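You operate a simulated robot arm through the tools that you are given. There is no shell and no other tool. Be economical: measure what you need, move in short steps, check, and stop when the job is done.

You run a simulated two-armed robot. Do the job below in one go: nothing can be reset, and whatever is moved stays where it is left.

## Task
Scrub the green stain off the basin, then fill and drain it.
Fine: use the brush and put it back, fill to the line, pump off, drain shut again. Set down upright: scrub brush. What is to be rubbed or washed off counts as gone when no trace of it is left.

Only the result counts: the job must be done as asked and must still hold three seconds after the hand-in. Knocking over, shifting, dropping, spilling or breaking anything else fails it.

## Robot
Two 7-joint arms with fingered hands on one trunk, on a base that drives. Base frame: it is fixed to the floor where the robot stands at the start and does not move with it; the origin is under the middle of the robot, x ahead of it, y to its left, z up; the surface under the hand at the start is at about z = 76. Lengths are in cm, angles in degrees, forces in N, time in s.
The left shoulder is at the start at [7, 14.3, 126.4], the right one opposite. With the tool pointing down near the work surface each hand reaches from about 10 to 74 cm from the robot's upright axis, wherever it stands, measured 20 degrees to its own side. Places, roughly: drain lever of the basin [20, 30, 70]; green stain [50, 40, 80]; lamp switch of the photo stand [30, 130, 70]; photo button [30, 90, 70]; pump switch of the basin [30, 50, 70]; soak basin [50, 40, 80]; view knob of the photo stand [30, 110, 70]. Payload 3.6 kg a hand.
The TCP of each hand is the grasp point between the finger pads, 2.5 cm short of the fingertips. In the tool frame z runs along the fingers and y along their closing line. Largest opening 8.8 cm; the body of the gripper starts 2.9 cm behind the TCP. The gripper is a hand of 5 fingers: y runs from the thumb to the fingers, the wrist lies at [-1.3, -9.7, -16.2] in the tool frame, and closing takes about 1.5 s.
Orientation is that of the tool frame in the base frame, as a unit quaternion [w, x, y, z]. With the fingers straight down and the wrist toward the robot, the tool's x, y and z point along [0, 1, 0], [1, 0, 0] and [0, 0, -1] of the base frame.

## Interface
- The arms move only by the tool apply_moves. It takes "left_rows", "right_rows" or both (then of equal length, played together; a hand with none holds still); each is a list of rows, each a list of 6 numbers: the shift along the tool's x, y, z in units of 250 mm (1.0 is 250 mm), then the turn, a rotation vector about the tool's x, y, z in units of 180 degrees (1.0 is 180 degrees). In form: [[tx, ty, tz, wx, wy, wz], ...]. A call has 1 to 20 rows; each row is the pose to reach, as a shift and turn from the pose commanded when the call began, along the tool's axes at that moment. "left_claw" and "right_claw" are, for a hand that has rows, the opening, from 0 (shut) to 1 (fully open), set as the call begins (left out, the last holds). A call with a number of a shift or a turn outside -1 to 1 is refused whole. Each row takes 0.2 s and may step no farther than 5 cm and 8.6 degrees from the row before; otherwise, or with a gripper value out of range, the whole call is refused. A pose out of reach is approached as far as the arm can. The call stops where the force on the tool passes 40 N (or 10 N more than at its start, if that is more) or the arm is blocked; 0.2 s more then pass. The fingers move at their own pace (about 7.2 cm/s each) and stop on an object; they squeeze with about 26 N. The grip force told is the motor's: it shows also when the fingers shut on nothing. Time passes only in rows, and 0.2 s behind the last, so rows that repeat a pose let the fingers close. It gives the time, the measured TCP pose, the force on the tool (base axes), the opening and the grip force at its end, in the units of the frame above (readings bear some noise), with the torque about the TCP (base axes, N m) and any sound that the robot's microphone picked up.
- Cameras (640 x 400 px; columns grow to the right, rows downward): "scene" is now at [10.14, 5.33, 146.38]; the picture's right is [0.73, -0.68, 0.00], its down [-0.56, -0.60, -0.57] and it looks along [0.39, 0.42, -0.82] (base axes); focal length 250 px, centre (320, 200). "left" rides on the left gripper at [-5.9, -7.9, -10.5] in its tool frame; the picture's right is [-0.73, -0.32, 0.61], its down [0.62, -0.68, 0.38] and it looks along [0.29, 0.66, 0.70] (tool axes); focal length 234 px, centre (320, 200). "right" rides on the right gripper at [5.9, -7.9, -10.5] in its tool frame; the picture's right is [-0.73, 0.32, -0.61], its down [-0.62, -0.68, 0.38] and it looks along [-0.29, 0.66, 0.70] (tool axes); focal length 234 px, centre (320, 200). There is no depth. A picture from a camera that has moved, and an enlarged one, comes with that camera's place and axes in the base frame and with its lens.
- snapshot(camera): a new picture of that camera. The clock stands still meanwhile.
- slide_trunk(by): slides the trunk up (or, below 0, down) by that many cm; the arms and the scene camera ride with it, the base frame stays. It gives what a move gives, with no picture.
- drive_base(legs): drives the robot by 1 to 6 legs, each [ahead, left, turn to the left] in cm, cm and degrees, along the robot's own axes; the way and the turn of a leg run together, so that a leg with both is an arc; at most 150 cm and 180 degrees a leg. The arms and the cameras ride along, it lands a little off, and it stops where it bumps. It gives what a move gives.
- set_grasp(shape, hand): the hand has 5 fingers and takes this shape, open, in about a second: jaw (thumb against the fingers, like two jaws); tri (thumb and two fingers); tip (a fingertip pinch); poke (one finger out to press); point (the index stretched); flat (the hand flat); cup (the hand cupped); fist (a fist). The gripper value then closes the fingers along that shape, each until it touches; the sizes above hold for jaw. It gives what a move gives, with no picture.
- aim_head(pan, tilt): turns the head with the scene camera to pan (to the left, within 86 degrees either way) and tilt (down, from -29 to 69), counted from straight ahead of the robot. It gives what a move gives.
- zoom(camera, box): a new picture of the part [left, top, right, bottom] of that camera's present view, enlarged. The clock stands still meanwhile.
- job_done(): hands the job in; it is judged then, once.

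Go step by step. Nothing tells you exact positions but the pictures and the camera data: compare them with the known pose of the tool, close in by small moves and look again before you grip or let go. The budget is 120 turns and 108 pictures, counting those below and the enlarged ones. Unless the task says otherwise, let go and move clear before handing in, and close with one line.

The tools are called after "Call:" as a command line: name --argument value ..., lists and objects as JSON in quotes. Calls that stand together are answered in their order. apply_moves: Moves the arms, as the interface text tells. Its arguments: {"type":"object","properties":{"left_rows":{"type":"array","items":{"type":"array","items":{"type":"number"}}},"left_claw":{"type":"number"},"right_rows":{"type":"array","items":{"type":"array","items":{"type":"number"}}},"right_claw":{"type":"number"}},"required":[]} The other tools are called the same way: slide_trunk (by) slides the trunk up or down; set_grasp (shape, hand) gives the hand a shape; drive_base (legs) drives the base; aim_head (pan, tilt) turns the head that bears the scene camera; snapshot (camera) takes a picture; zoom (camera, box) takes an enlarged picture of a part of a camera's view; job_done () hands the job in.

At the start:

```text
time_s: 0.0
left_ee_pos: [35.04, 41.85, 111.46]
left_tool_rot: [0.0, 0.707, 0.707, 0.001]
left_ft_force: [0.3, 0.9, 0.0]
left_wrist_torque: [0.01, 0.01, 0.01]
left_finger_gap: 8.8
left_gripper_force: 0.0
left_shape: jaw
right_ee_pos: [43.03, 5.03, 107.62]
right_tool_rot: [-0.001, 0.707, 0.707, 0.0]
right_ft_force: [-0.4, -0.4, 0.6]
right_wrist_torque: [0.01, 0.05, 0.01]
right_finger_gap: 8.76
right_gripper_force: 0.1
right_shape: jaw
trunk travel left (down, up): [-80.0, 14.0]
robot x, y, heading: [0.17, 0.35, 0.0]
head pan, tilt: [47.3, 55.1]
```

scene: 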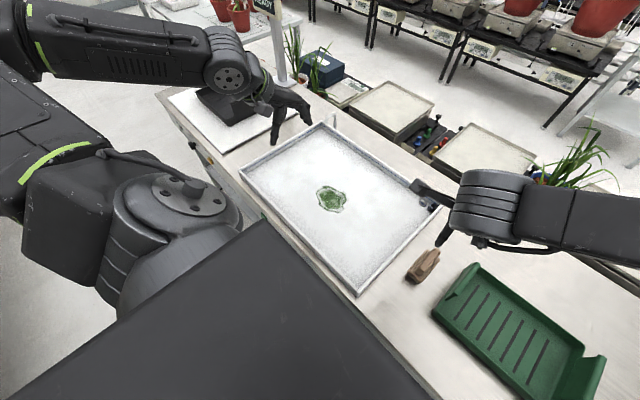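
right: 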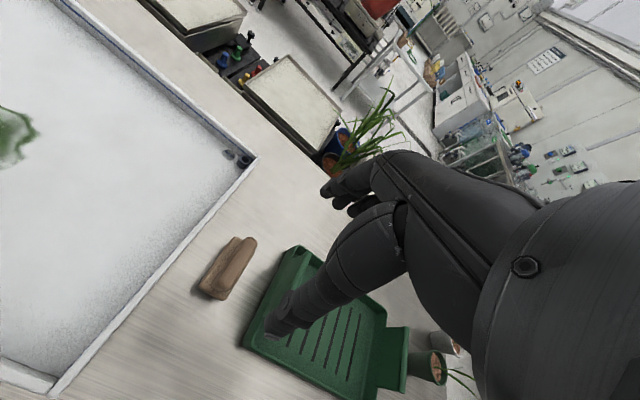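
left: 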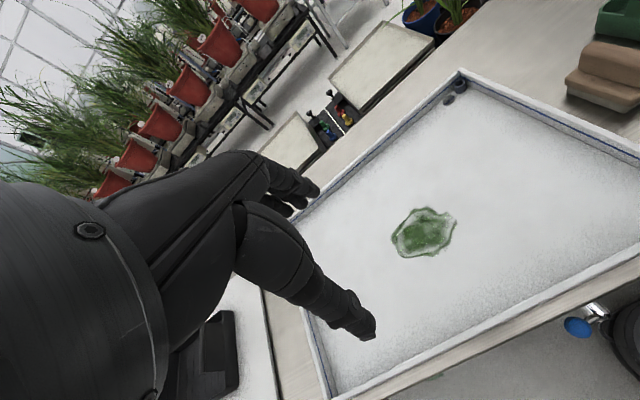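

I see the basin with the green stain near [46, 38], and a brown brush near [49, 4] beside a green tray. I'll look closer at the brush, the basin and the controls.

Call:
zoom --camera "right" --box '[140, 200, 300, 300]'

Call:
zoom --camera "left" --box '[480, 240, 640, 340]'

Call:
zoom --camera "scene" --box '[160, 80, 480, 280]'

```text
4.00 times, centred on (220, 250) of right
camera zoom: at [35.35, 10.86, 118.37], right [0.32, -0.73, 0.61], down [-0.68, -0.62, -0.38], along [0.66, -0.29, -0.7], focal length 937 px, centre (720, 0)
```

zoom: 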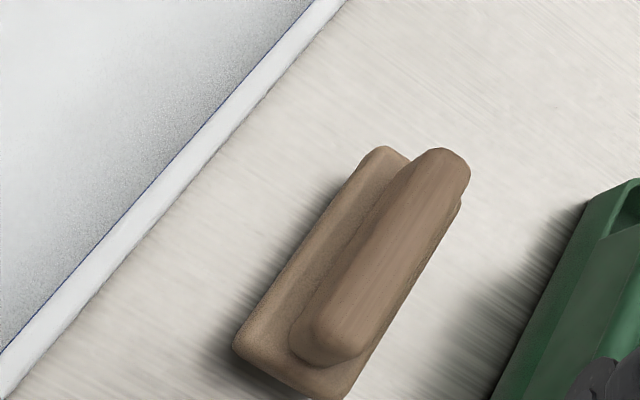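

```text
4.00 times, centred on (560, 290) of left
camera zoom: at [27.18, 35.89, 121.92], right [-0.32, -0.73, -0.61], down [-0.68, 0.62, -0.38], along [0.66, 0.29, -0.7], focal length 937 px, centre (-640, -160)
```

zoom: 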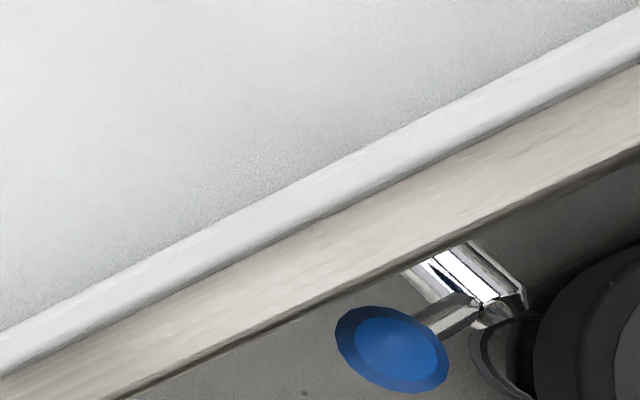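

```text
2.00 times, centred on (320, 180) of scene
camera zoom: at [10.14, 5.33, 146.38], right [0.73, -0.68, 0.0], down [-0.56, -0.6, -0.57], along [0.39, 0.42, -0.82], focal length 500 px, centre (320, 240)
```

zoom: 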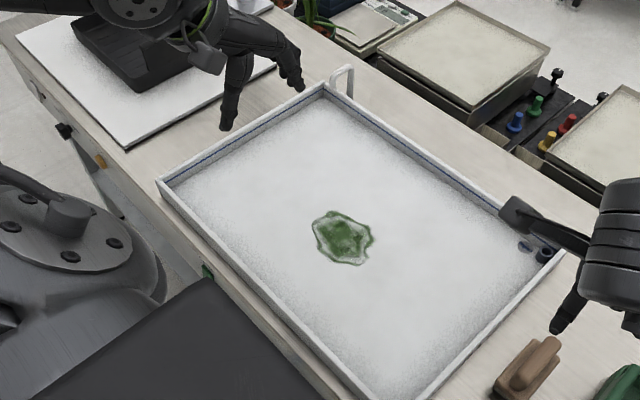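

Stain is at about [46, 38] and the brush handle lies along x at about [49, 3.4]. I'll use the left hand for the brush, moving the right arm out of the way while turning the left one.

Call:
apply_moves --left_rows '[[-0.08, 0.033, 0, 0, 0, 0.0417], [-0.16, 0.067, 0, 0, 0, 0.0833], [-0.24, 0.1, 0, 0, 0, 0.125], [-0.32, 0.133, 0, 0, 0, 0.1667], [-0.4, 0.167, 0, 0, 0, 0.2083], [-0.48, 0.2, 0, 0, 0, 0.25], [-0.56, 0.233, 0, 0, 0, 0.2917], [-0.64, 0.267, 0, 0, 0, 0.3333], [-0.72, 0.3, 0, 0, 0, 0.375], [-0.8, 0.333, 0, 0, 0, 0.4167], [-0.88, 0.367, 0, 0, 0, 0.4583], [-0.96, 0.4, 0, 0, 0, 0.5]]' --right_rows '[[-0.1, -0.03, 0, 0, 0, 0], [-0.2, -0.06, 0, 0, 0, 0], [-0.3, -0.09, 0, 0, 0, 0], [-0.4, -0.12, 0, 0, 0, 0], [-0.5, -0.15, 0, 0, 0, 0], [-0.6, -0.18, 0, 0, 0, 0], [-0.7, -0.2, 0, 0, 0, 0], [-0.8, -0.2, 0, 0, 0, 0], [-0.9, -0.2, 0, 0, 0, 0], [-1.0, -0.2, 0, 0, 0, 0], [-1.0, -0.2, 0, 0, 0, 0], [-1.0, -0.2, 0, 0, 0, 0]]'

```text
time_s: 2.6
left_ee_pos: [45.01, 17.69, 111.64]
left_tool_rot: [0.001, 1.0, -0.001, 0.0]
left_ft_force: [0.3, 0.1, 0.9]
left_wrist_torque: [0.0, -0.02, 0.03]
left_finger_gap: 8.81
left_gripper_force: 0.0
left_shape: jaw
right_ee_pos: [40.6, -20.06, 107.22]
right_tool_rot: [-0.001, 0.707, 0.707, 0.0]
right_ft_force: [-0.3, -0.1, 0.7]
right_wrist_torque: [-0.01, -0.02, -0.03]
right_finger_gap: 8.74
right_gripper_force: 0.0
right_shape: jaw
right hand out of reach, approached as far as the arm can: row 7, 8, 9, 10, 11, 12
trunk travel left (down, up): [-80.0, 14.0]
robot x, y, heading: [0.01, 0.04, 0.1]
head pan, tilt: [47.3, 55.1]
```

Left hand is turned with its closing line across the brush. Next I move above the brush and look.

Call:
apply_moves --left_rows '[[0.04, 0.143, 0.1, 0, 0, 0], [0.08, 0.286, 0.2, 0, 0, 0], [0.12, 0.43, 0.3, 0, 0, 0], [0.172, 0.572, 0.4, 0, 0, 0], [0.172, 0.572, 0.54, 0, 0, 0]]'

Call:
snapshot --camera "left"

Call:
aim_head --pan 10 --tilt 55

Call:
snapshot --camera "scene"

```text
time_s: 3.8
left_ee_pos: [49.3, 3.19, 98.09]
left_tool_rot: [-0.001, 1.0, 0.0, -0.001]
left_ft_force: [-0.1, 0.8, 0.2]
left_wrist_torque: [-0.04, -0.01, 0.0]
left_finger_gap: 8.79
left_gripper_force: 0.0
left_shape: jaw
right_ee_pos: [40.67, -19.92, 107.33]
right_tool_rot: [0.0, 0.707, 0.707, -0.001]
right_ft_force: [0.2, -0.1, 0.1]
right_wrist_torque: [-0.03, -0.03, -0.01]
right_finger_gap: 8.77
right_gripper_force: 0.0
right_shape: jaw
trunk travel left (down, up): [-80.0, 14.0]
robot x, y, heading: [-0.18, -0.09, 0.1]
head pan, tilt: [47.3, 55.1]
```

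```text
101 pictures are left
camera left: at [43.51, 11.17, 108.58], right [-0.73, 0.32, -0.61], down [0.62, 0.68, -0.38], along [0.29, -0.66, -0.7], focal length 234 px, centre (320, 200)
```

left: 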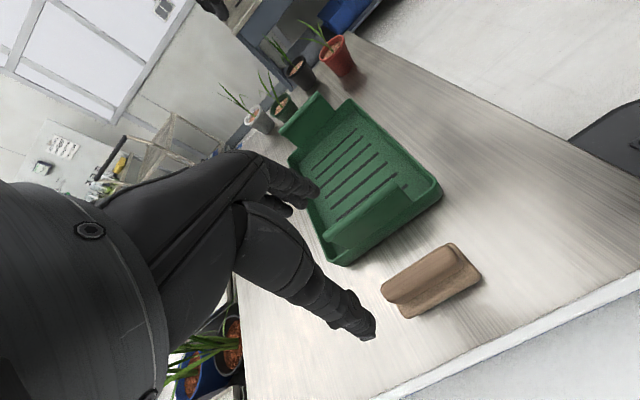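

```text
time_s: 4.8
left_ee_pos: [49.3, 3.24, 98.12]
left_tool_rot: [0.0, 1.0, -0.001, -0.001]
left_ft_force: [-0.1, 0.7, 0.5]
left_wrist_torque: [-0.02, -0.04, 0.01]
left_finger_gap: 8.77
left_gripper_force: 0.1
left_shape: jaw
right_ee_pos: [40.61, -19.91, 107.14]
right_tool_rot: [-0.002, 0.707, 0.707, 0.0]
right_ft_force: [0.5, 0.7, -0.1]
right_wrist_torque: [0.02, 0.01, 0.06]
right_finger_gap: 8.77
right_gripper_force: 0.0
right_shape: jaw
trunk travel left (down, up): [-80.0, 14.0]
robot x, y, heading: [-0.14, -0.09, 0.2]
head pan, tilt: [10.0, 55.0]
```

```text
100 pictures are left
camera scene: at [12.37, 1.28, 146.39], right [0.17, -0.98, 0.0], down [-0.81, -0.14, -0.57], along [0.56, 0.1, -0.82], focal length 250 px, centre (320, 200)
```

scene: 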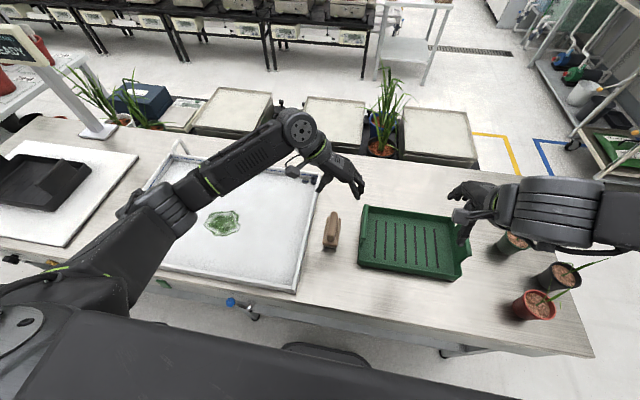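

Call:
zoom --camera "left" --box '[360, 230, 520, 330]'

Call:
zoom --camera "scene" --box '[270, 180, 430, 280]'

```text
4.00 times, centred on (440, 280) of left
camera zoom: at [43.52, 11.14, 108.62], right [-0.73, 0.32, -0.61], down [0.62, 0.68, -0.38], along [0.29, -0.66, -0.7], focal length 937 px, centre (-160, -120)
```

zoom: 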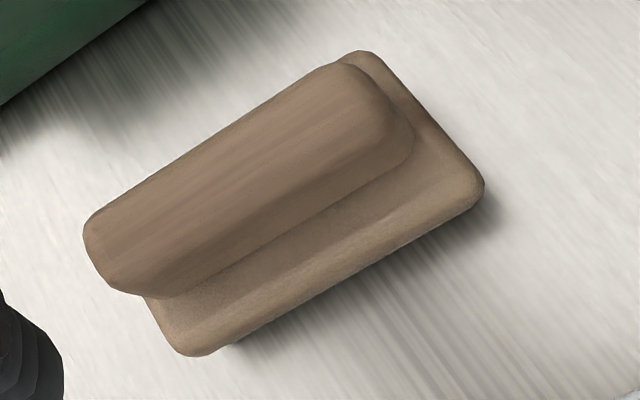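

```text
4.00 times, centred on (350, 230) of scene
camera zoom: at [12.37, 1.28, 146.39], right [0.17, -0.98, 0.0], down [-0.81, -0.14, -0.57], along [0.56, 0.1, -0.82], focal length 1001 px, centre (200, 80)
```

zoom: 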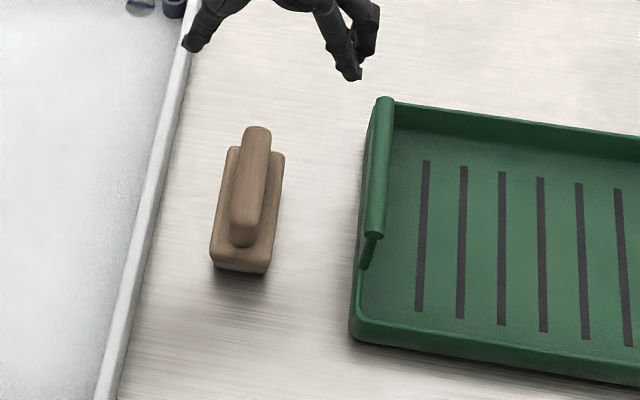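

Brush handle centre is about [48.7, 3.5], its top near z=81.5. I descend to just around it and look.

Call:
apply_moves --left_rows '[[-0.01, 0, 0.18, 0, 0, 0], [-0.02, -0.01, 0.36, 0, 0, 0], [-0.02, -0.01, 0.5, 0, 0, 0], [-0.02, -0.01, 0.6, 0, 0, 0], [-0.02, -0.01, 0.6, 0, 0, 0]]'

Call:
snapshot --camera "left"

Call:
zoom --camera "scene" --box '[270, 180, 430, 280]'

```text
time_s: 6.0
left_ee_pos: [48.66, 3.49, 83.1]
left_tool_rot: [0.0, 1.0, 0.0, 0.001]
left_ft_force: [-0.6, -0.7, 0.2]
left_wrist_torque: [0.0, 0.01, -0.02]
left_finger_gap: 8.78
left_gripper_force: 0.1
left_shape: jaw
right_ee_pos: [40.58, -19.94, 107.26]
right_tool_rot: [0.0, 0.707, 0.707, -0.001]
right_ft_force: [0.1, -0.7, -0.3]
right_wrist_torque: [0.02, -0.01, -0.01]
right_finger_gap: 8.77
right_gripper_force: 0.1
right_shape: jaw
trunk travel left (down, up): [-80.0, 14.0]
robot x, y, heading: [0.15, -0.32, 0.2]
head pan, tilt: [10.0, 55.0]
```

```text
97 pictures are left
camera left: at [42.9, 11.38, 93.57], right [-0.73, 0.32, -0.61], down [0.62, 0.68, -0.38], along [0.29, -0.66, -0.7], focal length 234 px, centre (320, 200)
```

left: 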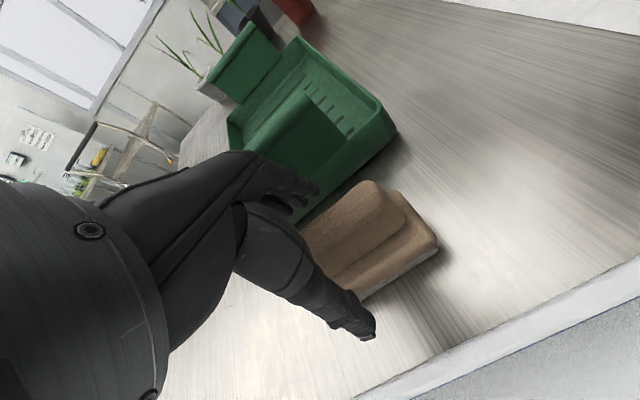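

```text
4.00 times, centred on (350, 230) of scene
camera zoom: at [12.34, 1.3, 146.4], right [0.17, -0.98, 0.0], down [-0.81, -0.14, -0.57], along [0.56, 0.1, -0.82], focal length 1001 px, centre (200, 80)
```

zoom: 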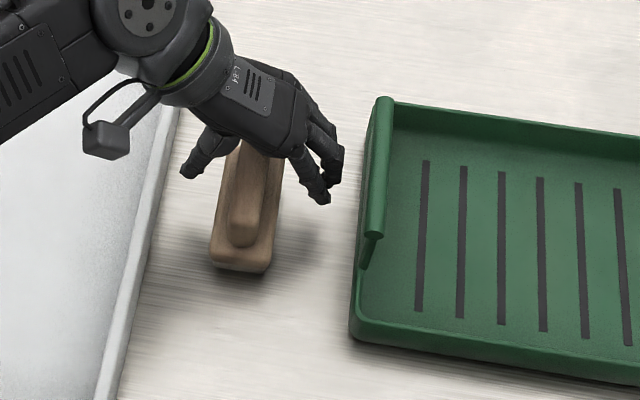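

The hand straddles the handle; I lower 2 cm, shift slightly nearer the middle, and close.

Call:
apply_moves --left_rows '[[-0.02, 0, 0.04, 0, 0, 0], [-0.02, 0, 0.08, 0, 0, 0], [-0.02, 0, 0.08, 0, 0, 0]]'

Call:
apply_moves --left_rows '[[0, 0, 0, 0, 0, 0], [0, 0, 0, 0, 0, 0], [0, 0, 0, 0, 0, 0], [0, 0, 0, 0, 0, 0], [0, 0, 0, 0, 0, 0], [0, 0, 0, 0, 0, 0], [0, 0, 0, 0, 0, 0], [0, 0, 0, 0, 0, 0]]' --left_claw 0

Call:
zoom --camera "scene" --box '[270, 180, 430, 280]'

Call:
snapshot --camera "left"

```text
time_s: 6.8
left_ee_pos: [48.36, 3.54, 81.12]
left_tool_rot: [0.0, 1.0, 0.0, 0.001]
left_ft_force: [-1.1, 0.6, 0.2]
left_wrist_torque: [-0.01, 0.0, 0.02]
left_finger_gap: 8.75
left_gripper_force: 0.1
left_shape: jaw
right_ee_pos: [40.56, -19.95, 107.41]
right_tool_rot: [-0.001, 0.707, 0.707, 0.0]
right_ft_force: [-0.1, -0.8, -0.3]
right_wrist_torque: [0.03, -0.01, -0.02]
right_finger_gap: 8.8
right_gripper_force: 0.1
right_shape: jaw
trunk travel left (down, up): [-80.0, 14.0]
robot x, y, heading: [-0.08, -0.04, -0.2]
head pan, tilt: [10.0, 55.0]
```

```text
time_s: 8.6
left_ee_pos: [48.21, 3.46, 81.18]
left_tool_rot: [0.0, 1.0, 0.0, 0.0]
left_ft_force: [-0.1, 0.3, 0.8]
left_wrist_torque: [-0.03, 0.0, -0.02]
left_finger_gap: 4.0
left_gripper_force: 25.7
left_shape: jaw
right_ee_pos: [40.65, -19.95, 107.27]
right_tool_rot: [-0.001, 0.707, 0.707, -0.001]
right_ft_force: [0.3, -0.6, -0.4]
right_wrist_torque: [-0.02, -0.01, -0.01]
right_finger_gap: 8.76
right_gripper_force: 0.1
right_shape: jaw
trunk travel left (down, up): [-80.0, 14.0]
robot x, y, heading: [0.1, -0.06, 0.1]
head pan, tilt: [10.0, 55.0]
```

```text
4.00 times, centred on (350, 230) of scene
camera zoom: at [12.38, 1.28, 146.39], right [0.17, -0.98, 0.0], down [-0.81, -0.14, -0.57], along [0.56, 0.1, -0.82], focal length 1001 px, centre (200, 80)
```

zoom: 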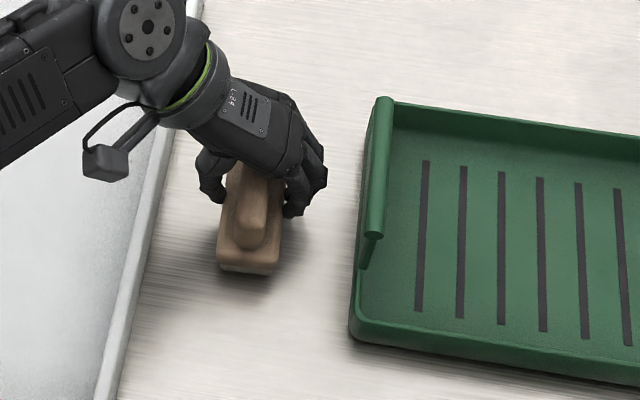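

```text
94 pictures are left
camera left: at [42.46, 11.45, 91.58], right [-0.73, 0.32, -0.61], down [0.62, 0.68, -0.38], along [0.29, -0.66, -0.7], focal length 234 px, centre (320, 200)
```

left: 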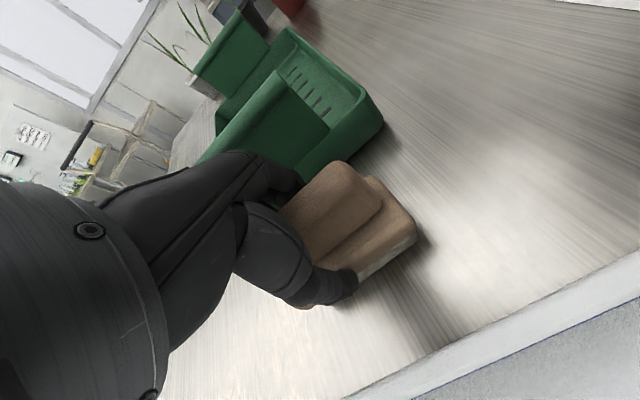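

Gripped at 4.0 cm. I lift the brush and check that it hangs level.

Call:
apply_moves --left_rows '[[0, 0, -0.04, 0, 0, 0], [0, 0, -0.12, 0, 0, 0], [0, 0, -0.25, 0, 0, 0], [0, 0, -0.4, 0, 0, 0]]'

Call:
snapshot --camera "left"

Call:
zoom --camera "scene" --box '[200, 120, 440, 270]'

```text
time_s: 9.6
left_ee_pos: [48.52, 3.36, 91.17]
left_tool_rot: [0.001, 1.0, 0.001, 0.0]
left_ft_force: [-0.3, -0.5, -1.2]
left_wrist_torque: [0.0, 0.02, 0.01]
left_finger_gap: 3.99
left_gripper_force: 25.9
left_shape: jaw
right_ee_pos: [40.7, -19.98, 107.24]
right_tool_rot: [-0.001, 0.707, 0.707, 0.0]
right_ft_force: [0.5, -0.5, -0.6]
right_wrist_torque: [-0.03, -0.03, 0.02]
right_finger_gap: 8.77
right_gripper_force: 0.0
right_shape: jaw
trunk travel left (down, up): [-80.0, 14.0]
robot x, y, heading: [0.41, -0.05, -0.1]
head pan, tilt: [10.0, 55.0]
```

```text
93 pictures are left
camera left: at [42.54, 11.28, 101.53], right [-0.73, 0.32, -0.61], down [0.62, 0.68, -0.38], along [0.29, -0.66, -0.7], focal length 234 px, centre (320, 200)
```

left: 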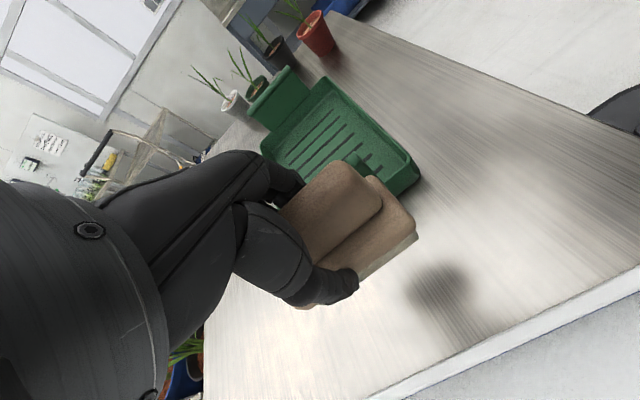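

```text
2.67 times, centred on (320, 195) of scene
camera zoom: at [12.36, 1.26, 146.39], right [0.17, -0.98, 0.0], down [-0.81, -0.14, -0.57], along [0.56, 0.1, -0.82], focal length 667 px, centre (320, 213)
```

zoom: 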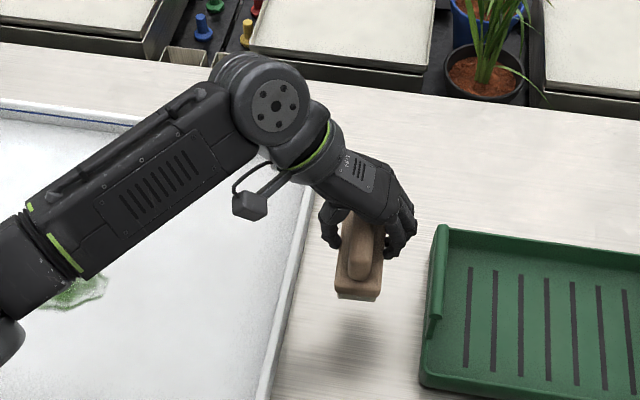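

The brush is held level. Now over to the stain area.

Call:
apply_moves --left_rows '[[-0.02, -0.15, 0, 0, 0, 0], [-0.04, -0.33, 0, 0, 0, 0], [-0.06, -0.5, 0, 0, 0, 0], [-0.08, -0.67, 0, 0, 0, 0], [-0.09, -0.84, 0, 0, 0, 0], [-0.1, -1.0, 0, 0, 0, 0]]'

Call:
apply_moves --left_rows '[[0, -0.15, 0, 0, 0, 0], [0, -0.3, 0, 0, 0, 0], [0, -0.4, 0, 0, 0, 0], [0, -0.4, 0.1, 0, 0, 0]]'

Call:
aim_head --pan 40 --tilt 55

Call:
snapshot --camera "scene"

Call:
snapshot --camera "left"

```text
time_s: 11.0
left_ee_pos: [45.72, 28.82, 90.94]
left_tool_rot: [0.001, 1.0, -0.001, 0.0]
left_ft_force: [0.2, -0.3, -0.8]
left_wrist_torque: [0.02, -0.02, 0.01]
left_finger_gap: 4.06
left_gripper_force: 25.9
left_shape: jaw
right_ee_pos: [40.62, -19.93, 107.29]
right_tool_rot: [-0.001, 0.707, 0.707, 0.0]
right_ft_force: [-0.5, 0.0, 0.2]
right_wrist_torque: [-0.02, 0.02, -0.01]
right_finger_gap: 8.78
right_gripper_force: 0.0
right_shape: jaw
trunk travel left (down, up): [-80.0, 14.0]
robot x, y, heading: [0.13, 0.17, -0.2]
head pan, tilt: [10.0, 55.0]
```

```text
time_s: 12.0
left_ee_pos: [45.88, 38.96, 88.17]
left_tool_rot: [0.0, 1.0, 0.0, 0.0]
left_ft_force: [0.4, 0.0, -1.6]
left_wrist_torque: [-0.02, -0.02, 0.02]
left_finger_gap: 4.02
left_gripper_force: 25.9
left_shape: jaw
right_ee_pos: [40.69, -19.91, 107.15]
right_tool_rot: [-0.001, 0.707, 0.707, -0.001]
right_ft_force: [0.8, 0.2, 0.3]
right_wrist_torque: [0.01, 0.02, 0.02]
right_finger_gap: 8.79
right_gripper_force: 0.0
right_shape: jaw
trunk travel left (down, up): [-80.0, 14.0]
robot x, y, heading: [0.02, -0.07, 0.0]
head pan, tilt: [10.0, 55.0]
```

```text
time_s: 13.0
left_ee_pos: [45.64, 38.83, 88.4]
left_tool_rot: [-0.001, 1.0, 0.0, 0.0]
left_ft_force: [0.5, 0.3, -1.7]
left_wrist_torque: [-0.02, 0.0, 0.0]
left_finger_gap: 4.01
left_gripper_force: 26.1
left_shape: jaw
right_ee_pos: [40.72, -19.96, 107.22]
right_tool_rot: [-0.001, 0.707, 0.707, 0.0]
right_ft_force: [0.5, 0.7, 0.5]
right_wrist_torque: [-0.02, -0.02, -0.03]
right_finger_gap: 8.79
right_gripper_force: 0.0
right_shape: jaw
trunk travel left (down, up): [-80.0, 14.0]
robot x, y, heading: [-0.13, 0.19, 0.2]
head pan, tilt: [40.0, 55.0]
```

```text
91 pictures are left
camera scene: at [10.8, 4.67, 146.39], right [0.64, -0.77, 0.0], down [-0.63, -0.53, -0.57], along [0.44, 0.37, -0.82], focal length 250 px, centre (320, 200)
```

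scene: 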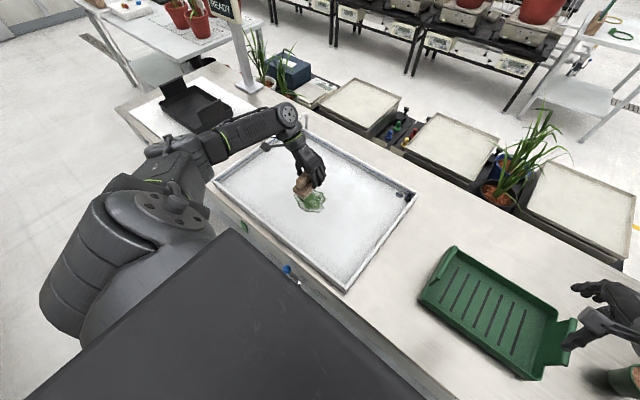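

```text
90 pictures are left
camera left: at [39.9, 46.78, 98.77], right [-0.73, 0.32, -0.61], down [0.62, 0.68, -0.38], along [0.29, -0.66, -0.7], focal length 234 px, centre (320, 200)
```

left: 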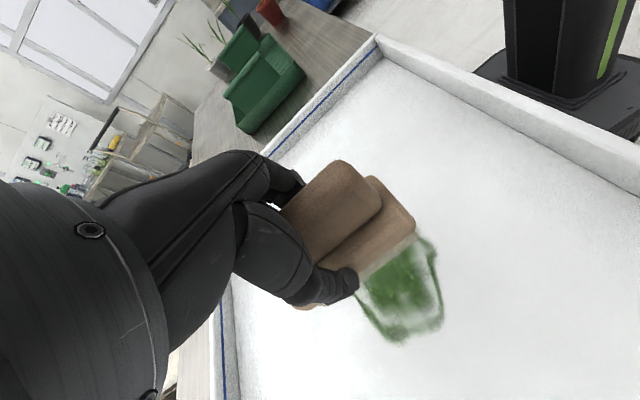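

Stain spans x 42.5–51.5, y 33–44. I lower gradually to find the floor.

Call:
apply_moves --left_rows '[[0.04, 0, 0.1, 0, 0, 0], [0.04, 0, 0.18, 0, 0, 0], [0.04, 0, 0.21, 0, 0, 0], [0.04, 0, 0.22, 0, 0, 0], [0.04, 0, 0.23, 0, 0, 0]]'

Call:
snapshot --camera "left"

```text
time_s: 14.2
left_ee_pos: [46.81, 38.65, 82.63]
left_tool_rot: [0.0, 1.0, -0.001, -0.001]
left_ft_force: [0.0, 0.8, -0.9]
left_wrist_torque: [0.0, -0.03, 0.0]
left_finger_gap: 4.01
left_gripper_force: 25.8
left_shape: jaw
right_ee_pos: [40.71, -20.09, 107.32]
right_tool_rot: [0.0, 0.707, 0.707, -0.001]
right_ft_force: [0.3, 0.0, -0.1]
right_wrist_torque: [0.0, 0.03, 0.02]
right_finger_gap: 8.76
right_gripper_force: 0.1
right_shape: jaw
trunk travel left (down, up): [-80.0, 14.0]
robot x, y, heading: [0.01, -0.03, 0.3]
head pan, tilt: [40.0, 55.0]
```

```text
89 pictures are left
camera left: at [40.92, 46.65, 93.08], right [-0.73, 0.32, -0.61], down [0.62, 0.68, -0.38], along [0.29, -0.66, -0.7], focal length 234 px, centre (320, 200)
```

left: 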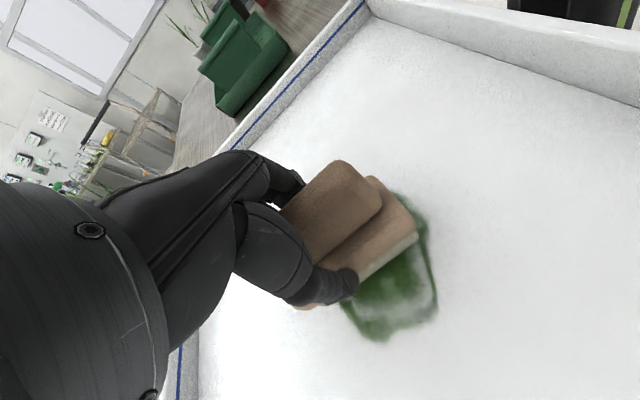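

Call:
apply_moves --left_rows '[[0, 0, 0.01, 0, 0, 0], [0, 0, 0.02, 0, 0, 0], [0, 0, 0.03, 0, 0, 0]]'

```text
time_s: 15.0
left_ee_pos: [46.72, 38.68, 81.92]
left_tool_rot: [0.0, 1.0, 0.0, 0.001]
left_ft_force: [-0.1, -0.3, -1.6]
left_wrist_torque: [0.03, 0.01, 0.02]
left_finger_gap: 4.04
left_gripper_force: 26.2
left_shape: jaw
right_ee_pos: [40.65, -19.87, 107.28]
right_tool_rot: [0.0, 0.707, 0.707, -0.001]
right_ft_force: [0.1, 0.3, 0.7]
right_wrist_torque: [-0.01, 0.02, 0.01]
right_finger_gap: 8.76
right_gripper_force: 0.1
right_shape: jaw
trunk travel left (down, up): [-80.0, 14.0]
robot x, y, heading: [0.1, 0.12, 0.2]
head pan, tilt: [40.0, 55.0]
```

Call:
apply_moves --left_rows '[[0, 0, 0.01, 0, 0, 0], [0, 0, 0.02, 0, 0, 0]]'

```text
time_s: 15.6
left_ee_pos: [46.61, 38.66, 81.74]
left_tool_rot: [0.0, 1.0, 0.001, 0.002]
left_ft_force: [0.6, 2.5, 21.2]
left_wrist_torque: [0.03, 0.0, 0.0]
left_finger_gap: 4.07
left_gripper_force: 25.9
left_shape: jaw
right_ee_pos: [40.52, -20.1, 107.25]
right_tool_rot: [0.0, 0.707, 0.707, 0.001]
right_ft_force: [0.0, 0.0, 0.4]
right_wrist_torque: [0.02, 0.01, 0.02]
right_finger_gap: 8.77
right_gripper_force: 0.1
right_shape: jaw
trunk travel left (down, up): [-80.0, 14.0]
robot x, y, heading: [0.2, -0.15, -0.0]
head pan, tilt: [40.0, 55.0]
```

Contact with 21 N. I ease slightly and scrub back and forth across y.

Call:
apply_moves --left_rows '[[0, 0.08, -0.006, 0, 0, 0], [0, 0.16, -0.006, 0, 0, 0], [0, 0.26, -0.006, 0, 0, 0], [0, 0.14, -0.006, 0, 0, 0], [0, 0.0, -0.006, 0, 0, 0], [0, -0.14, -0.006, 0, 0, 0], [0, -0.26, -0.006, 0, 0, 0], [0, -0.14, -0.006, 0, 0, 0], [0, 0, -0.006, 0, 0, 0], [0, 0.14, -0.006, 0, 0, 0], [0, 0.26, -0.006, 0, 0, 0], [0, 0.14, -0.006, 0, 0, 0], [0, 0.0, -0.006, 0, 0, 0], [0, -0.14, -0.006, 0, 0, 0], [0, -0.26, -0.006, 0, 0, 0], [0, -0.14, -0.006, 0, 0, 0], [0, 0, -0.006, 0, 0, 0]]'

Call:
snapshot --camera "left"

Call:
zoom --camera "scene" --box '[200, 120, 440, 270]'

```text
time_s: 19.2
left_ee_pos: [46.64, 38.65, 81.75]
left_tool_rot: [-0.001, 1.0, 0.0, 0.001]
left_ft_force: [-1.4, 3.3, 7.7]
left_wrist_torque: [0.01, 0.06, -0.04]
left_finger_gap: 4.02
left_gripper_force: 25.6
left_shape: jaw
left hand out of reach, approached as far as the arm can: row 7, 15
right_ee_pos: [40.5, -19.95, 107.23]
right_tool_rot: [-0.001, 0.708, 0.706, 0.001]
right_ft_force: [0.2, -0.1, 0.4]
right_wrist_torque: [0.0, 0.0, 0.01]
right_finger_gap: 8.78
right_gripper_force: 0.0
right_shape: jaw
trunk travel left (down, up): [-80.0, 14.0]
robot x, y, heading: [0.08, -0.07, -0.0]
head pan, tilt: [40.0, 55.0]
```

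```text
88 pictures are left
camera left: at [40.79, 46.5, 92.18], right [-0.73, 0.32, -0.61], down [0.62, 0.68, -0.38], along [0.29, -0.66, -0.7], focal length 234 px, centre (320, 200)
```

left: 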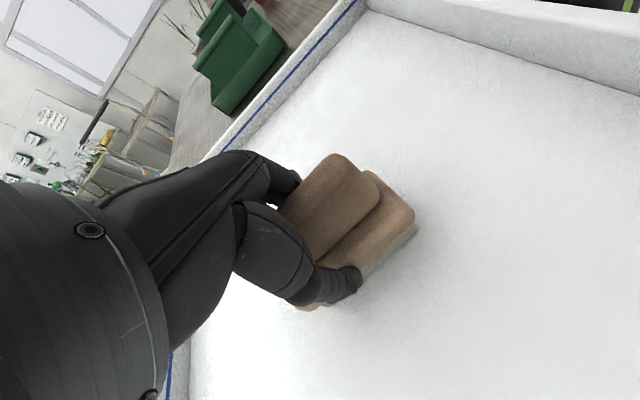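

```text
2.67 times, centred on (320, 195) of scene
camera zoom: at [10.61, 4.6, 146.4], right [0.64, -0.77, 0.0], down [-0.63, -0.53, -0.57], along [0.44, 0.37, -0.82], focal length 667 px, centre (320, 213)
```

zoom: 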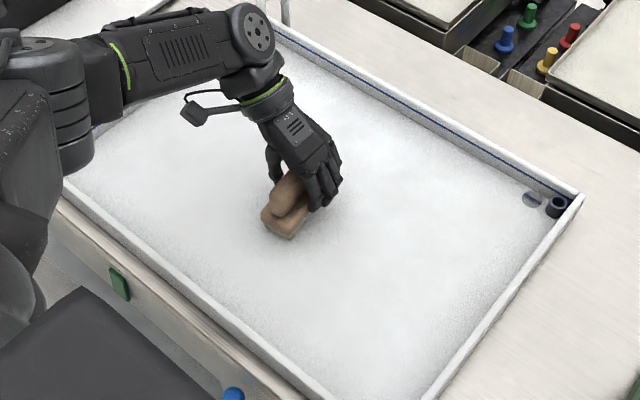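

Almost all gone already. I scrub the margins toward +x and −x as well.

Call:
apply_moves --left_rows '[[0.1, 0.0, 0, 0, 0, 0], [0.16, 0.1, 0, 0, 0, 0], [0.16, 0.24, 0, 0, 0, 0], [0.16, 0.1, 0, 0, 0, 0], [0.16, -0.04, 0, 0, 0, 0], [0.16, -0.18, 0, 0, 0, 0], [0.16, -0.04, 0, 0, 0, 0], [0.08, 0.1, 0, 0, 0, 0], [0, 0.24, 0, 0, 0, 0], [-0.1, 0.24, 0, 0, 0, 0], [-0.16, 0.14, 0, 0, 0, 0], [-0.16, 0, 0, 0, 0, 0], [-0.16, -0.14, 0, 0, 0, 0], [-0.16, -0.22, 0, 0, 0, 0], [-0.08, -0.22, 0, 0, 0, 0], [0, -0.22, 0, 0, 0, 0], [0, -0.1, 0, 0, 0, 0], [0, 0, 0, 0, 0, 0]]'

Call:
apply_moves --left_rows '[[0, 0, -0.1, 0, 0, 0], [0, 0, -0.25, 0, 0, 0], [0, 0.1, -0.4, 0, 0, 0], [0, 0.28, -0.4, 0, 0, 0], [0.05, 0.46, -0.4, 0, 0, 0], [0.05, 0.64, -0.4, 0, 0, 0], [0.05, 0.82, -0.4, 0, 0, 0], [0.08, 1.0, -0.4, 0, 0, 0]]'

Call:
zoom --camera "scene" --box '[200, 120, 440, 270]'

```text
time_s: 23.0
left_ee_pos: [46.96, 38.54, 81.62]
left_tool_rot: [0.001, 1.0, -0.001, 0.001]
left_ft_force: [-0.9, 4.9, 14.9]
left_wrist_torque: [0.13, 0.09, -0.03]
left_finger_gap: 3.98
left_gripper_force: 26.2
left_shape: jaw
left hand out of reach, approached as far as the arm can: row 5, 6, 7
right_ee_pos: [40.57, -20.04, 107.28]
right_tool_rot: [-0.001, 0.707, 0.707, 0.001]
right_ft_force: [-0.1, 0.1, -0.6]
right_wrist_torque: [-0.03, 0.03, -0.01]
right_finger_gap: 8.78
right_gripper_force: 0.1
right_shape: jaw
trunk travel left (down, up): [-80.0, 14.0]
robot x, y, heading: [0.19, 0.2, 0.2]
head pan, tilt: [40.0, 55.0]
```

```text
time_s: 24.8
left_ee_pos: [48.81, 13.53, 91.46]
left_tool_rot: [-0.001, 1.0, 0.0, 0.0]
left_ft_force: [1.0, -1.3, -1.7]
left_wrist_torque: [0.06, -0.01, 0.04]
left_finger_gap: 3.94
left_gripper_force: 26.6
left_shape: jaw
right_ee_pos: [40.75, -20.03, 107.21]
right_tool_rot: [-0.001, 0.708, 0.707, -0.001]
right_ft_force: [-0.2, 0.8, -0.9]
right_wrist_torque: [0.0, 0.0, -0.02]
right_finger_gap: 8.77
right_gripper_force: 0.1
right_shape: jaw
trunk travel left (down, up): [-80.0, 14.0]
robot x, y, heading: [-0.05, 0.46, 0.1]
head pan, tilt: [40.0, 55.0]
```

```text
2.67 times, centred on (320, 195) of scene
camera zoom: at [10.91, 4.47, 146.39], right [0.64, -0.77, 0.0], down [-0.63, -0.53, -0.57], along [0.44, 0.37, -0.82], focal length 667 px, centre (320, 213)
```

zoom: 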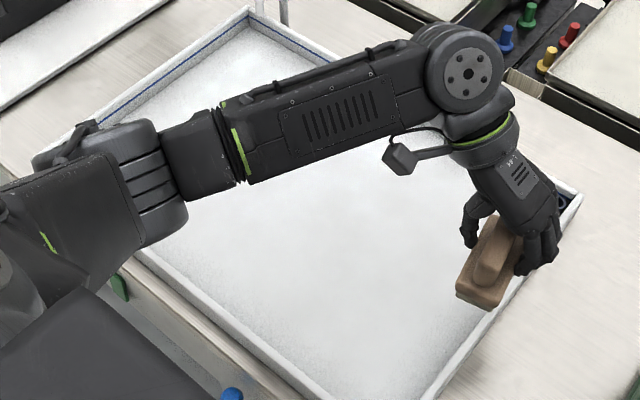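

Floor looks clean. Now setting the brush back at its old place.

Call:
apply_moves --left_rows '[[-0.01, 0.18, 0, 0, 0, 0], [-0.02, 0.384, 0, 0, 0, 0], [-0.02, 0.384, 0.17, 0, 0, 0], [-0.02, 0.384, 0.34, 0, 0, 0], [-0.02, 0.384, 0.38, 0, 0, 0], [-0.02, 0.384, 0.395, 0, 0, 0]]'

Call:
aim_head --pan 10 --tilt 55

Call:
zoom --camera "scene" --box '[270, 180, 430, 280]'

```text
refused: row 2 steps farther than a row can; nothing moved
```

```text
time_s: 25.7
left_ee_pos: [48.82, 13.77, 91.39]
left_tool_rot: [0.0, 1.0, 0.0, 0.0]
left_ft_force: [0.0, 0.4, -1.7]
left_wrist_torque: [-0.01, -0.01, -0.01]
left_finger_gap: 3.96
left_gripper_force: 25.9
left_shape: jaw
right_ee_pos: [40.71, -20.1, 107.31]
right_tool_rot: [-0.001, 0.707, 0.707, -0.001]
right_ft_force: [-0.4, 0.2, 0.3]
right_wrist_torque: [0.01, -0.02, 0.0]
right_finger_gap: 8.76
right_gripper_force: 0.0
right_shape: jaw
trunk travel left (down, up): [-80.0, 14.0]
robot x, y, heading: [-0.22, -0.04, -0.1]
head pan, tilt: [10.0, 55.0]
```

```text
4.00 times, centred on (350, 230) of scene
camera zoom: at [12.37, 1.31, 146.39], right [0.17, -0.98, 0.0], down [-0.81, -0.14, -0.57], along [0.56, 0.1, -0.82], focal length 1001 px, centre (200, 80)
```

zoom: 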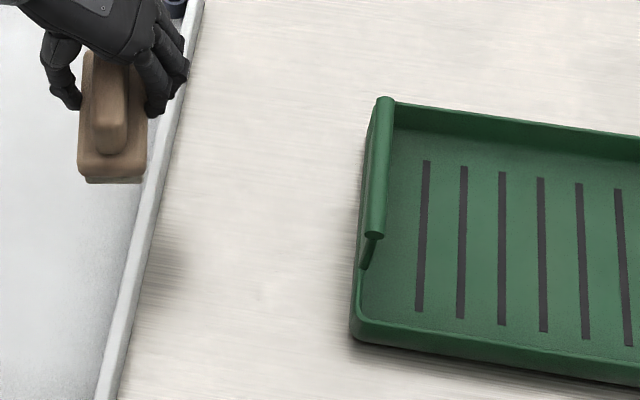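

One step was too long; I split it.

Call:
apply_moves --left_rows '[[-0.01, 0.13, 0, 0, 0, 0], [-0.02, 0.26, 0, 0, 0, 0], [-0.02, 0.388, 0, 0, 0, 0], [-0.02, 0.388, 0.17, 0, 0, 0], [-0.02, 0.388, 0.34, 0, 0, 0], [-0.02, 0.388, 0.38, 0, 0, 0], [-0.02, 0.388, 0.395, 0, 0, 0]]'

Call:
zoom --camera "scene" --box '[270, 180, 430, 280]'

```text
time_s: 27.3
left_ee_pos: [48.42, 4.01, 81.84]
left_tool_rot: [0.0, 1.0, 0.0, 0.001]
left_ft_force: [0.0, 0.3, -0.8]
left_wrist_torque: [0.0, -0.02, -0.01]
left_finger_gap: 3.99
left_gripper_force: 25.7
left_shape: jaw
right_ee_pos: [40.64, -19.94, 107.23]
right_tool_rot: [-0.001, 0.707, 0.707, -0.001]
right_ft_force: [0.6, -0.5, 0.1]
right_wrist_torque: [-0.04, 0.0, -0.01]
right_finger_gap: 8.76
right_gripper_force: 0.0
right_shape: jaw
trunk travel left (down, up): [-80.0, 14.0]
robot x, y, heading: [-0.18, 0.31, -0.2]
head pan, tilt: [10.0, 55.0]
```

```text
4.00 times, centred on (350, 230) of scene
camera zoom: at [12.37, 1.29, 146.39], right [0.17, -0.98, 0.0], down [-0.81, -0.14, -0.57], along [0.56, 0.1, -0.82], focal length 1001 px, centre (200, 80)
```

zoom: 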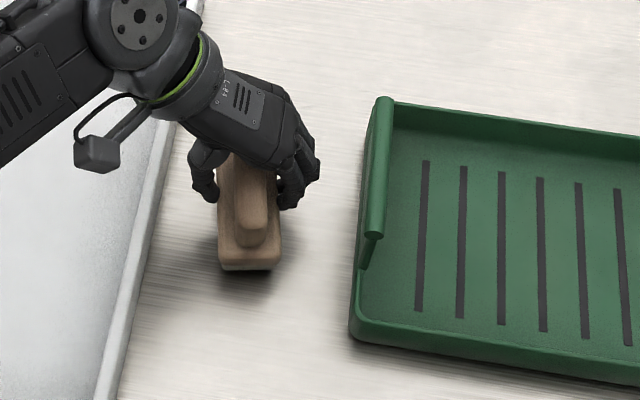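

The brush was gripped about 10° yawed; I correct that, lower to contact, and release.

Call:
apply_moves --left_rows '[[0, 0, 0, 0, 0, 0.028], [0, 0, 0, 0, 0, 0.055], [0, 0, 0.01, 0, 0, 0.055], [0, 0, 0.02, 0, 0, 0.055], [0, 0, 0.026, 0, 0, 0.055]]'

Call:
zoom --camera "scene" --box '[270, 180, 430, 280]'

```text
time_s: 28.5
left_ee_pos: [48.35, 4.03, 81.15]
left_tool_rot: [0.001, 0.996, -0.086, 0.0]
left_ft_force: [-0.3, 0.4, -0.8]
left_wrist_torque: [0.0, 0.0, -0.01]
left_finger_gap: 3.98
left_gripper_force: 25.5
left_shape: jaw
right_ee_pos: [40.75, -19.97, 107.32]
right_tool_rot: [0.0, 0.707, 0.707, -0.001]
right_ft_force: [0.0, -0.3, 0.4]
right_wrist_torque: [0.04, 0.02, 0.04]
right_finger_gap: 8.78
right_gripper_force: 0.1
right_shape: jaw
trunk travel left (down, up): [-80.0, 14.0]
robot x, y, heading: [-0.07, 0.06, 0.2]
head pan, tilt: [10.0, 55.0]
```

```text
4.00 times, centred on (350, 230) of scene
camera zoom: at [12.38, 1.27, 146.39], right [0.17, -0.98, 0.0], down [-0.81, -0.14, -0.57], along [0.56, 0.1, -0.82], focal length 1001 px, centre (200, 80)
```

zoom: 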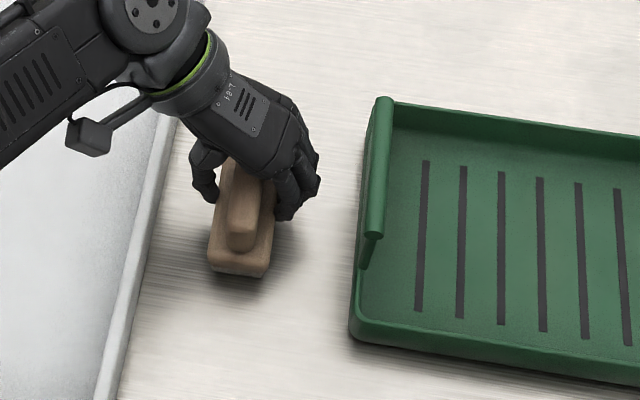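

Call:
apply_moves --left_rows '[[0, 0, 0.007, 0, 0, 0], [0, 0, 0.012, 0, 0, 0]]'

```text
time_s: 29.1
left_ee_pos: [48.31, 4.04, 80.97]
left_tool_rot: [0.0, 0.996, -0.086, 0.001]
left_ft_force: [0.7, 1.3, 8.2]
left_wrist_torque: [0.03, 0.06, -0.04]
left_finger_gap: 3.93
left_gripper_force: 25.7
left_shape: jaw
right_ee_pos: [40.63, -19.91, 107.27]
right_tool_rot: [0.0, 0.707, 0.707, 0.0]
right_ft_force: [-0.3, 0.3, -0.4]
right_wrist_torque: [0.01, 0.02, -0.01]
right_finger_gap: 8.75
right_gripper_force: 0.0
right_shape: jaw
trunk travel left (down, up): [-80.0, 14.0]
robot x, y, heading: [0.23, 0.25, -0.0]
head pan, tilt: [10.0, 55.0]
```

Brush is on the bench (8 N). Releasing, then rising.

Call:
apply_moves --left_rows '[[0, 0, 0, 0, 0, 0], [0, 0, 0, 0, 0, 0], [0, 0, 0, 0, 0, 0], [0, 0, 0, 0, 0, 0], [0, 0, 0, 0, 0, 0], [0, 0, 0, 0, 0, 0]]' --left_claw 1

Call:
apply_moves --left_rows '[[0, 0, -0.08, 0, 0, 0], [0, 0, -0.2, 0, 0, 0], [0, 0, -0.35, 0, 0, 0], [0, 0, -0.55, 0, 0, 0], [0, 0, -0.75, 0, 0, 0]]'

Call:
snapshot --camera "scene"

Call:
zoom --camera "scene" --box '[270, 180, 430, 280]'

```text
time_s: 30.5
left_ee_pos: [48.38, 4.04, 80.77]
left_tool_rot: [-0.001, 0.996, -0.086, 0.0]
left_ft_force: [-0.3, 0.0, -0.8]
left_wrist_torque: [0.01, -0.02, 0.0]
left_finger_gap: 8.77
left_gripper_force: 0.2
left_shape: jaw
right_ee_pos: [40.71, -19.99, 107.23]
right_tool_rot: [0.0, 0.707, 0.707, -0.001]
right_ft_force: [-0.6, -0.6, -0.8]
right_wrist_torque: [0.01, -0.01, 0.04]
right_finger_gap: 8.77
right_gripper_force: 0.0
right_shape: jaw
trunk travel left (down, up): [-80.0, 14.0]
robot x, y, heading: [0.13, -0.06, 0.1]
head pan, tilt: [10.0, 55.0]
```

```text
time_s: 31.7
left_ee_pos: [48.53, 4.33, 99.59]
left_tool_rot: [-0.001, 0.996, -0.087, -0.001]
left_ft_force: [-0.4, -0.1, -0.7]
left_wrist_torque: [-0.01, 0.03, -0.01]
left_finger_gap: 8.78
left_gripper_force: 0.1
left_shape: jaw
right_ee_pos: [40.62, -19.97, 107.28]
right_tool_rot: [0.0, 0.707, 0.707, -0.001]
right_ft_force: [0.0, 0.2, -0.5]
right_wrist_torque: [-0.02, 0.01, 0.02]
right_finger_gap: 8.77
right_gripper_force: 0.1
right_shape: jaw
trunk travel left (down, up): [-80.0, 14.0]
robot x, y, heading: [0.13, 0.2, 0.1]
head pan, tilt: [10.0, 55.0]
```

```text
82 pictures are left
camera scene: at [12.32, 1.29, 146.39], right [0.17, -0.98, 0.0], down [-0.81, -0.14, -0.57], along [0.56, 0.1, -0.82], focal length 250 px, centre (320, 200)
```

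scene: 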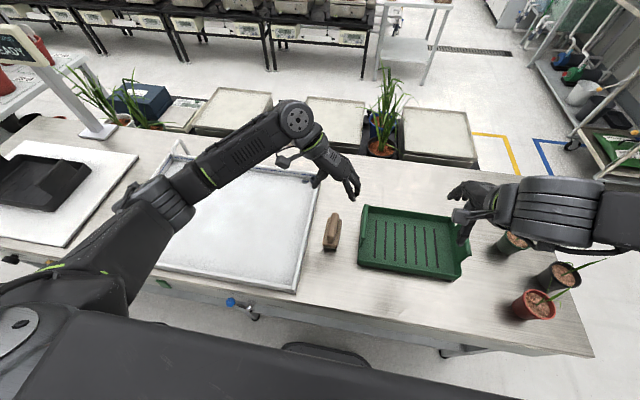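

```text
4.00 times, centred on (350, 230) of scene
camera zoom: at [12.32, 1.29, 146.39], right [0.17, -0.98, 0.0], down [-0.81, -0.14, -0.57], along [0.56, 0.1, -0.82], focal length 1001 px, centre (200, 80)
```

zoom: 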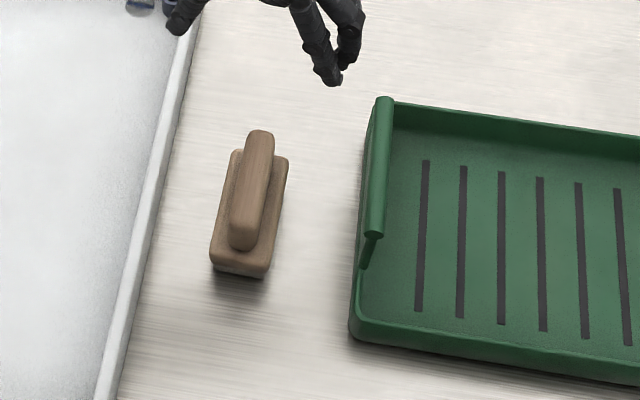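

Brush is back upright where it stood. Next I back off from the bench to see the pump switch and drain lever on its front.

Call:
drive_base --legs '[[-35, 0, 0], [0, 30, 0]]'

Call:
aim_head --pan 5 --tilt 50

Call:
snapshot --camera "scene"

```text
time_s: 35.7
left_ee_pos: [13.5, 34.03, 99.45]
left_tool_rot: [-0.001, 0.996, -0.091, 0.001]
left_ft_force: [-0.5, -1.1, 0.0]
left_wrist_torque: [0.0, 0.0, -0.03]
left_finger_gap: 8.77
left_gripper_force: 0.1
left_shape: jaw
right_ee_pos: [5.16, 9.94, 107.31]
right_tool_rot: [-0.001, 0.711, 0.703, 0.001]
right_ft_force: [0.3, -0.3, 0.0]
right_wrist_torque: [-0.01, 0.01, 0.0]
right_finger_gap: 8.8
right_gripper_force: 0.0
right_shape: jaw
trunk travel left (down, up): [-80.0, 14.0]
robot x, y, heading: [-35.58, 30.32, -0.5]
head pan, tilt: [10.0, 55.0]
```

```text
time_s: 36.4
left_ee_pos: [13.44, 34.23, 99.43]
left_tool_rot: [0.0, 0.996, -0.092, 0.0]
left_ft_force: [-0.5, -0.4, -0.2]
left_wrist_torque: [-0.01, 0.0, -0.01]
left_finger_gap: 8.76
left_gripper_force: 0.2
left_shape: jaw
right_ee_pos: [5.12, 9.98, 107.36]
right_tool_rot: [0.0, 0.711, 0.704, 0.0]
right_ft_force: [-0.4, 0.6, 1.1]
right_wrist_torque: [0.0, 0.01, 0.0]
right_finger_gap: 8.77
right_gripper_force: 0.0
right_shape: jaw
trunk travel left (down, up): [-80.0, 14.0]
robot x, y, heading: [-35.31, 30.52, -0.7]
head pan, tilt: [5.0, 50.0]
```

```text
80 pictures are left
camera scene: at [-22.36, 31.05, 147.04], right [0.08, -1.0, 0.0], down [-0.76, -0.06, -0.64], along [0.64, 0.05, -0.77], focal length 250 px, centre (320, 200)
```

scene: 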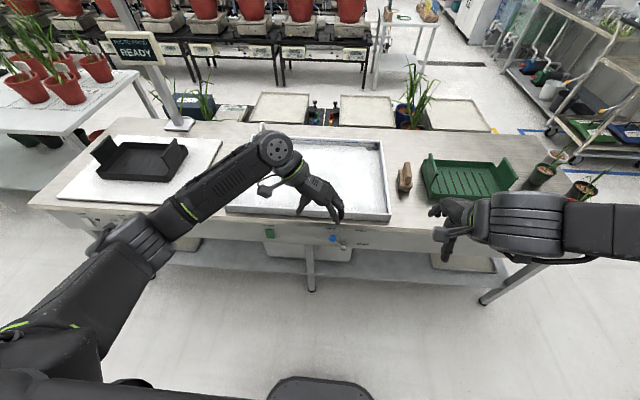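

Call:
zoom --camera "scene" --box '[230, 200, 390, 300]'

Call:
zoom --camera "scene" --box '[220, 110, 420, 235]'

```text
4.00 times, centred on (310, 250) of scene
camera zoom: at [-22.36, 31.05, 147.04], right [0.08, -1.0, 0.0], down [-0.76, -0.06, -0.64], along [0.64, 0.05, -0.77], focal length 1001 px, centre (360, 0)
```

zoom: 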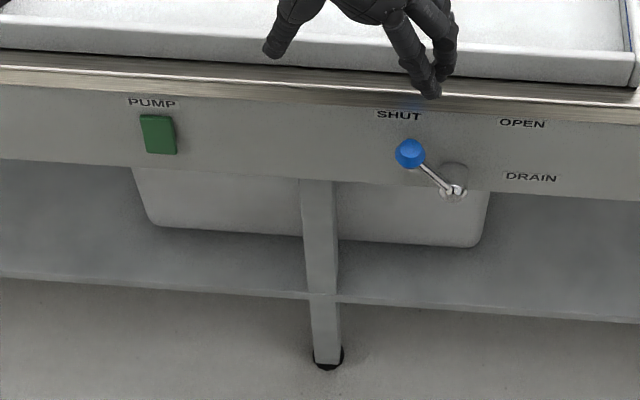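

```text
3.20 times, centred on (320, 172) of scene
camera zoom: at [-22.36, 31.05, 147.04], right [0.08, -1.0, 0.0], down [-0.76, -0.06, -0.64], along [0.64, 0.05, -0.77], focal length 801 px, centre (320, 288)
```

zoom: 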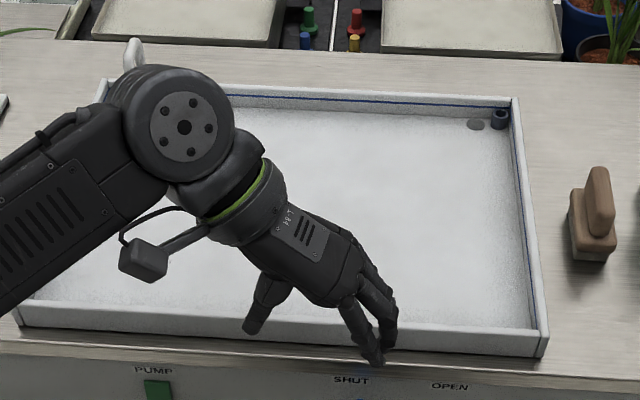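

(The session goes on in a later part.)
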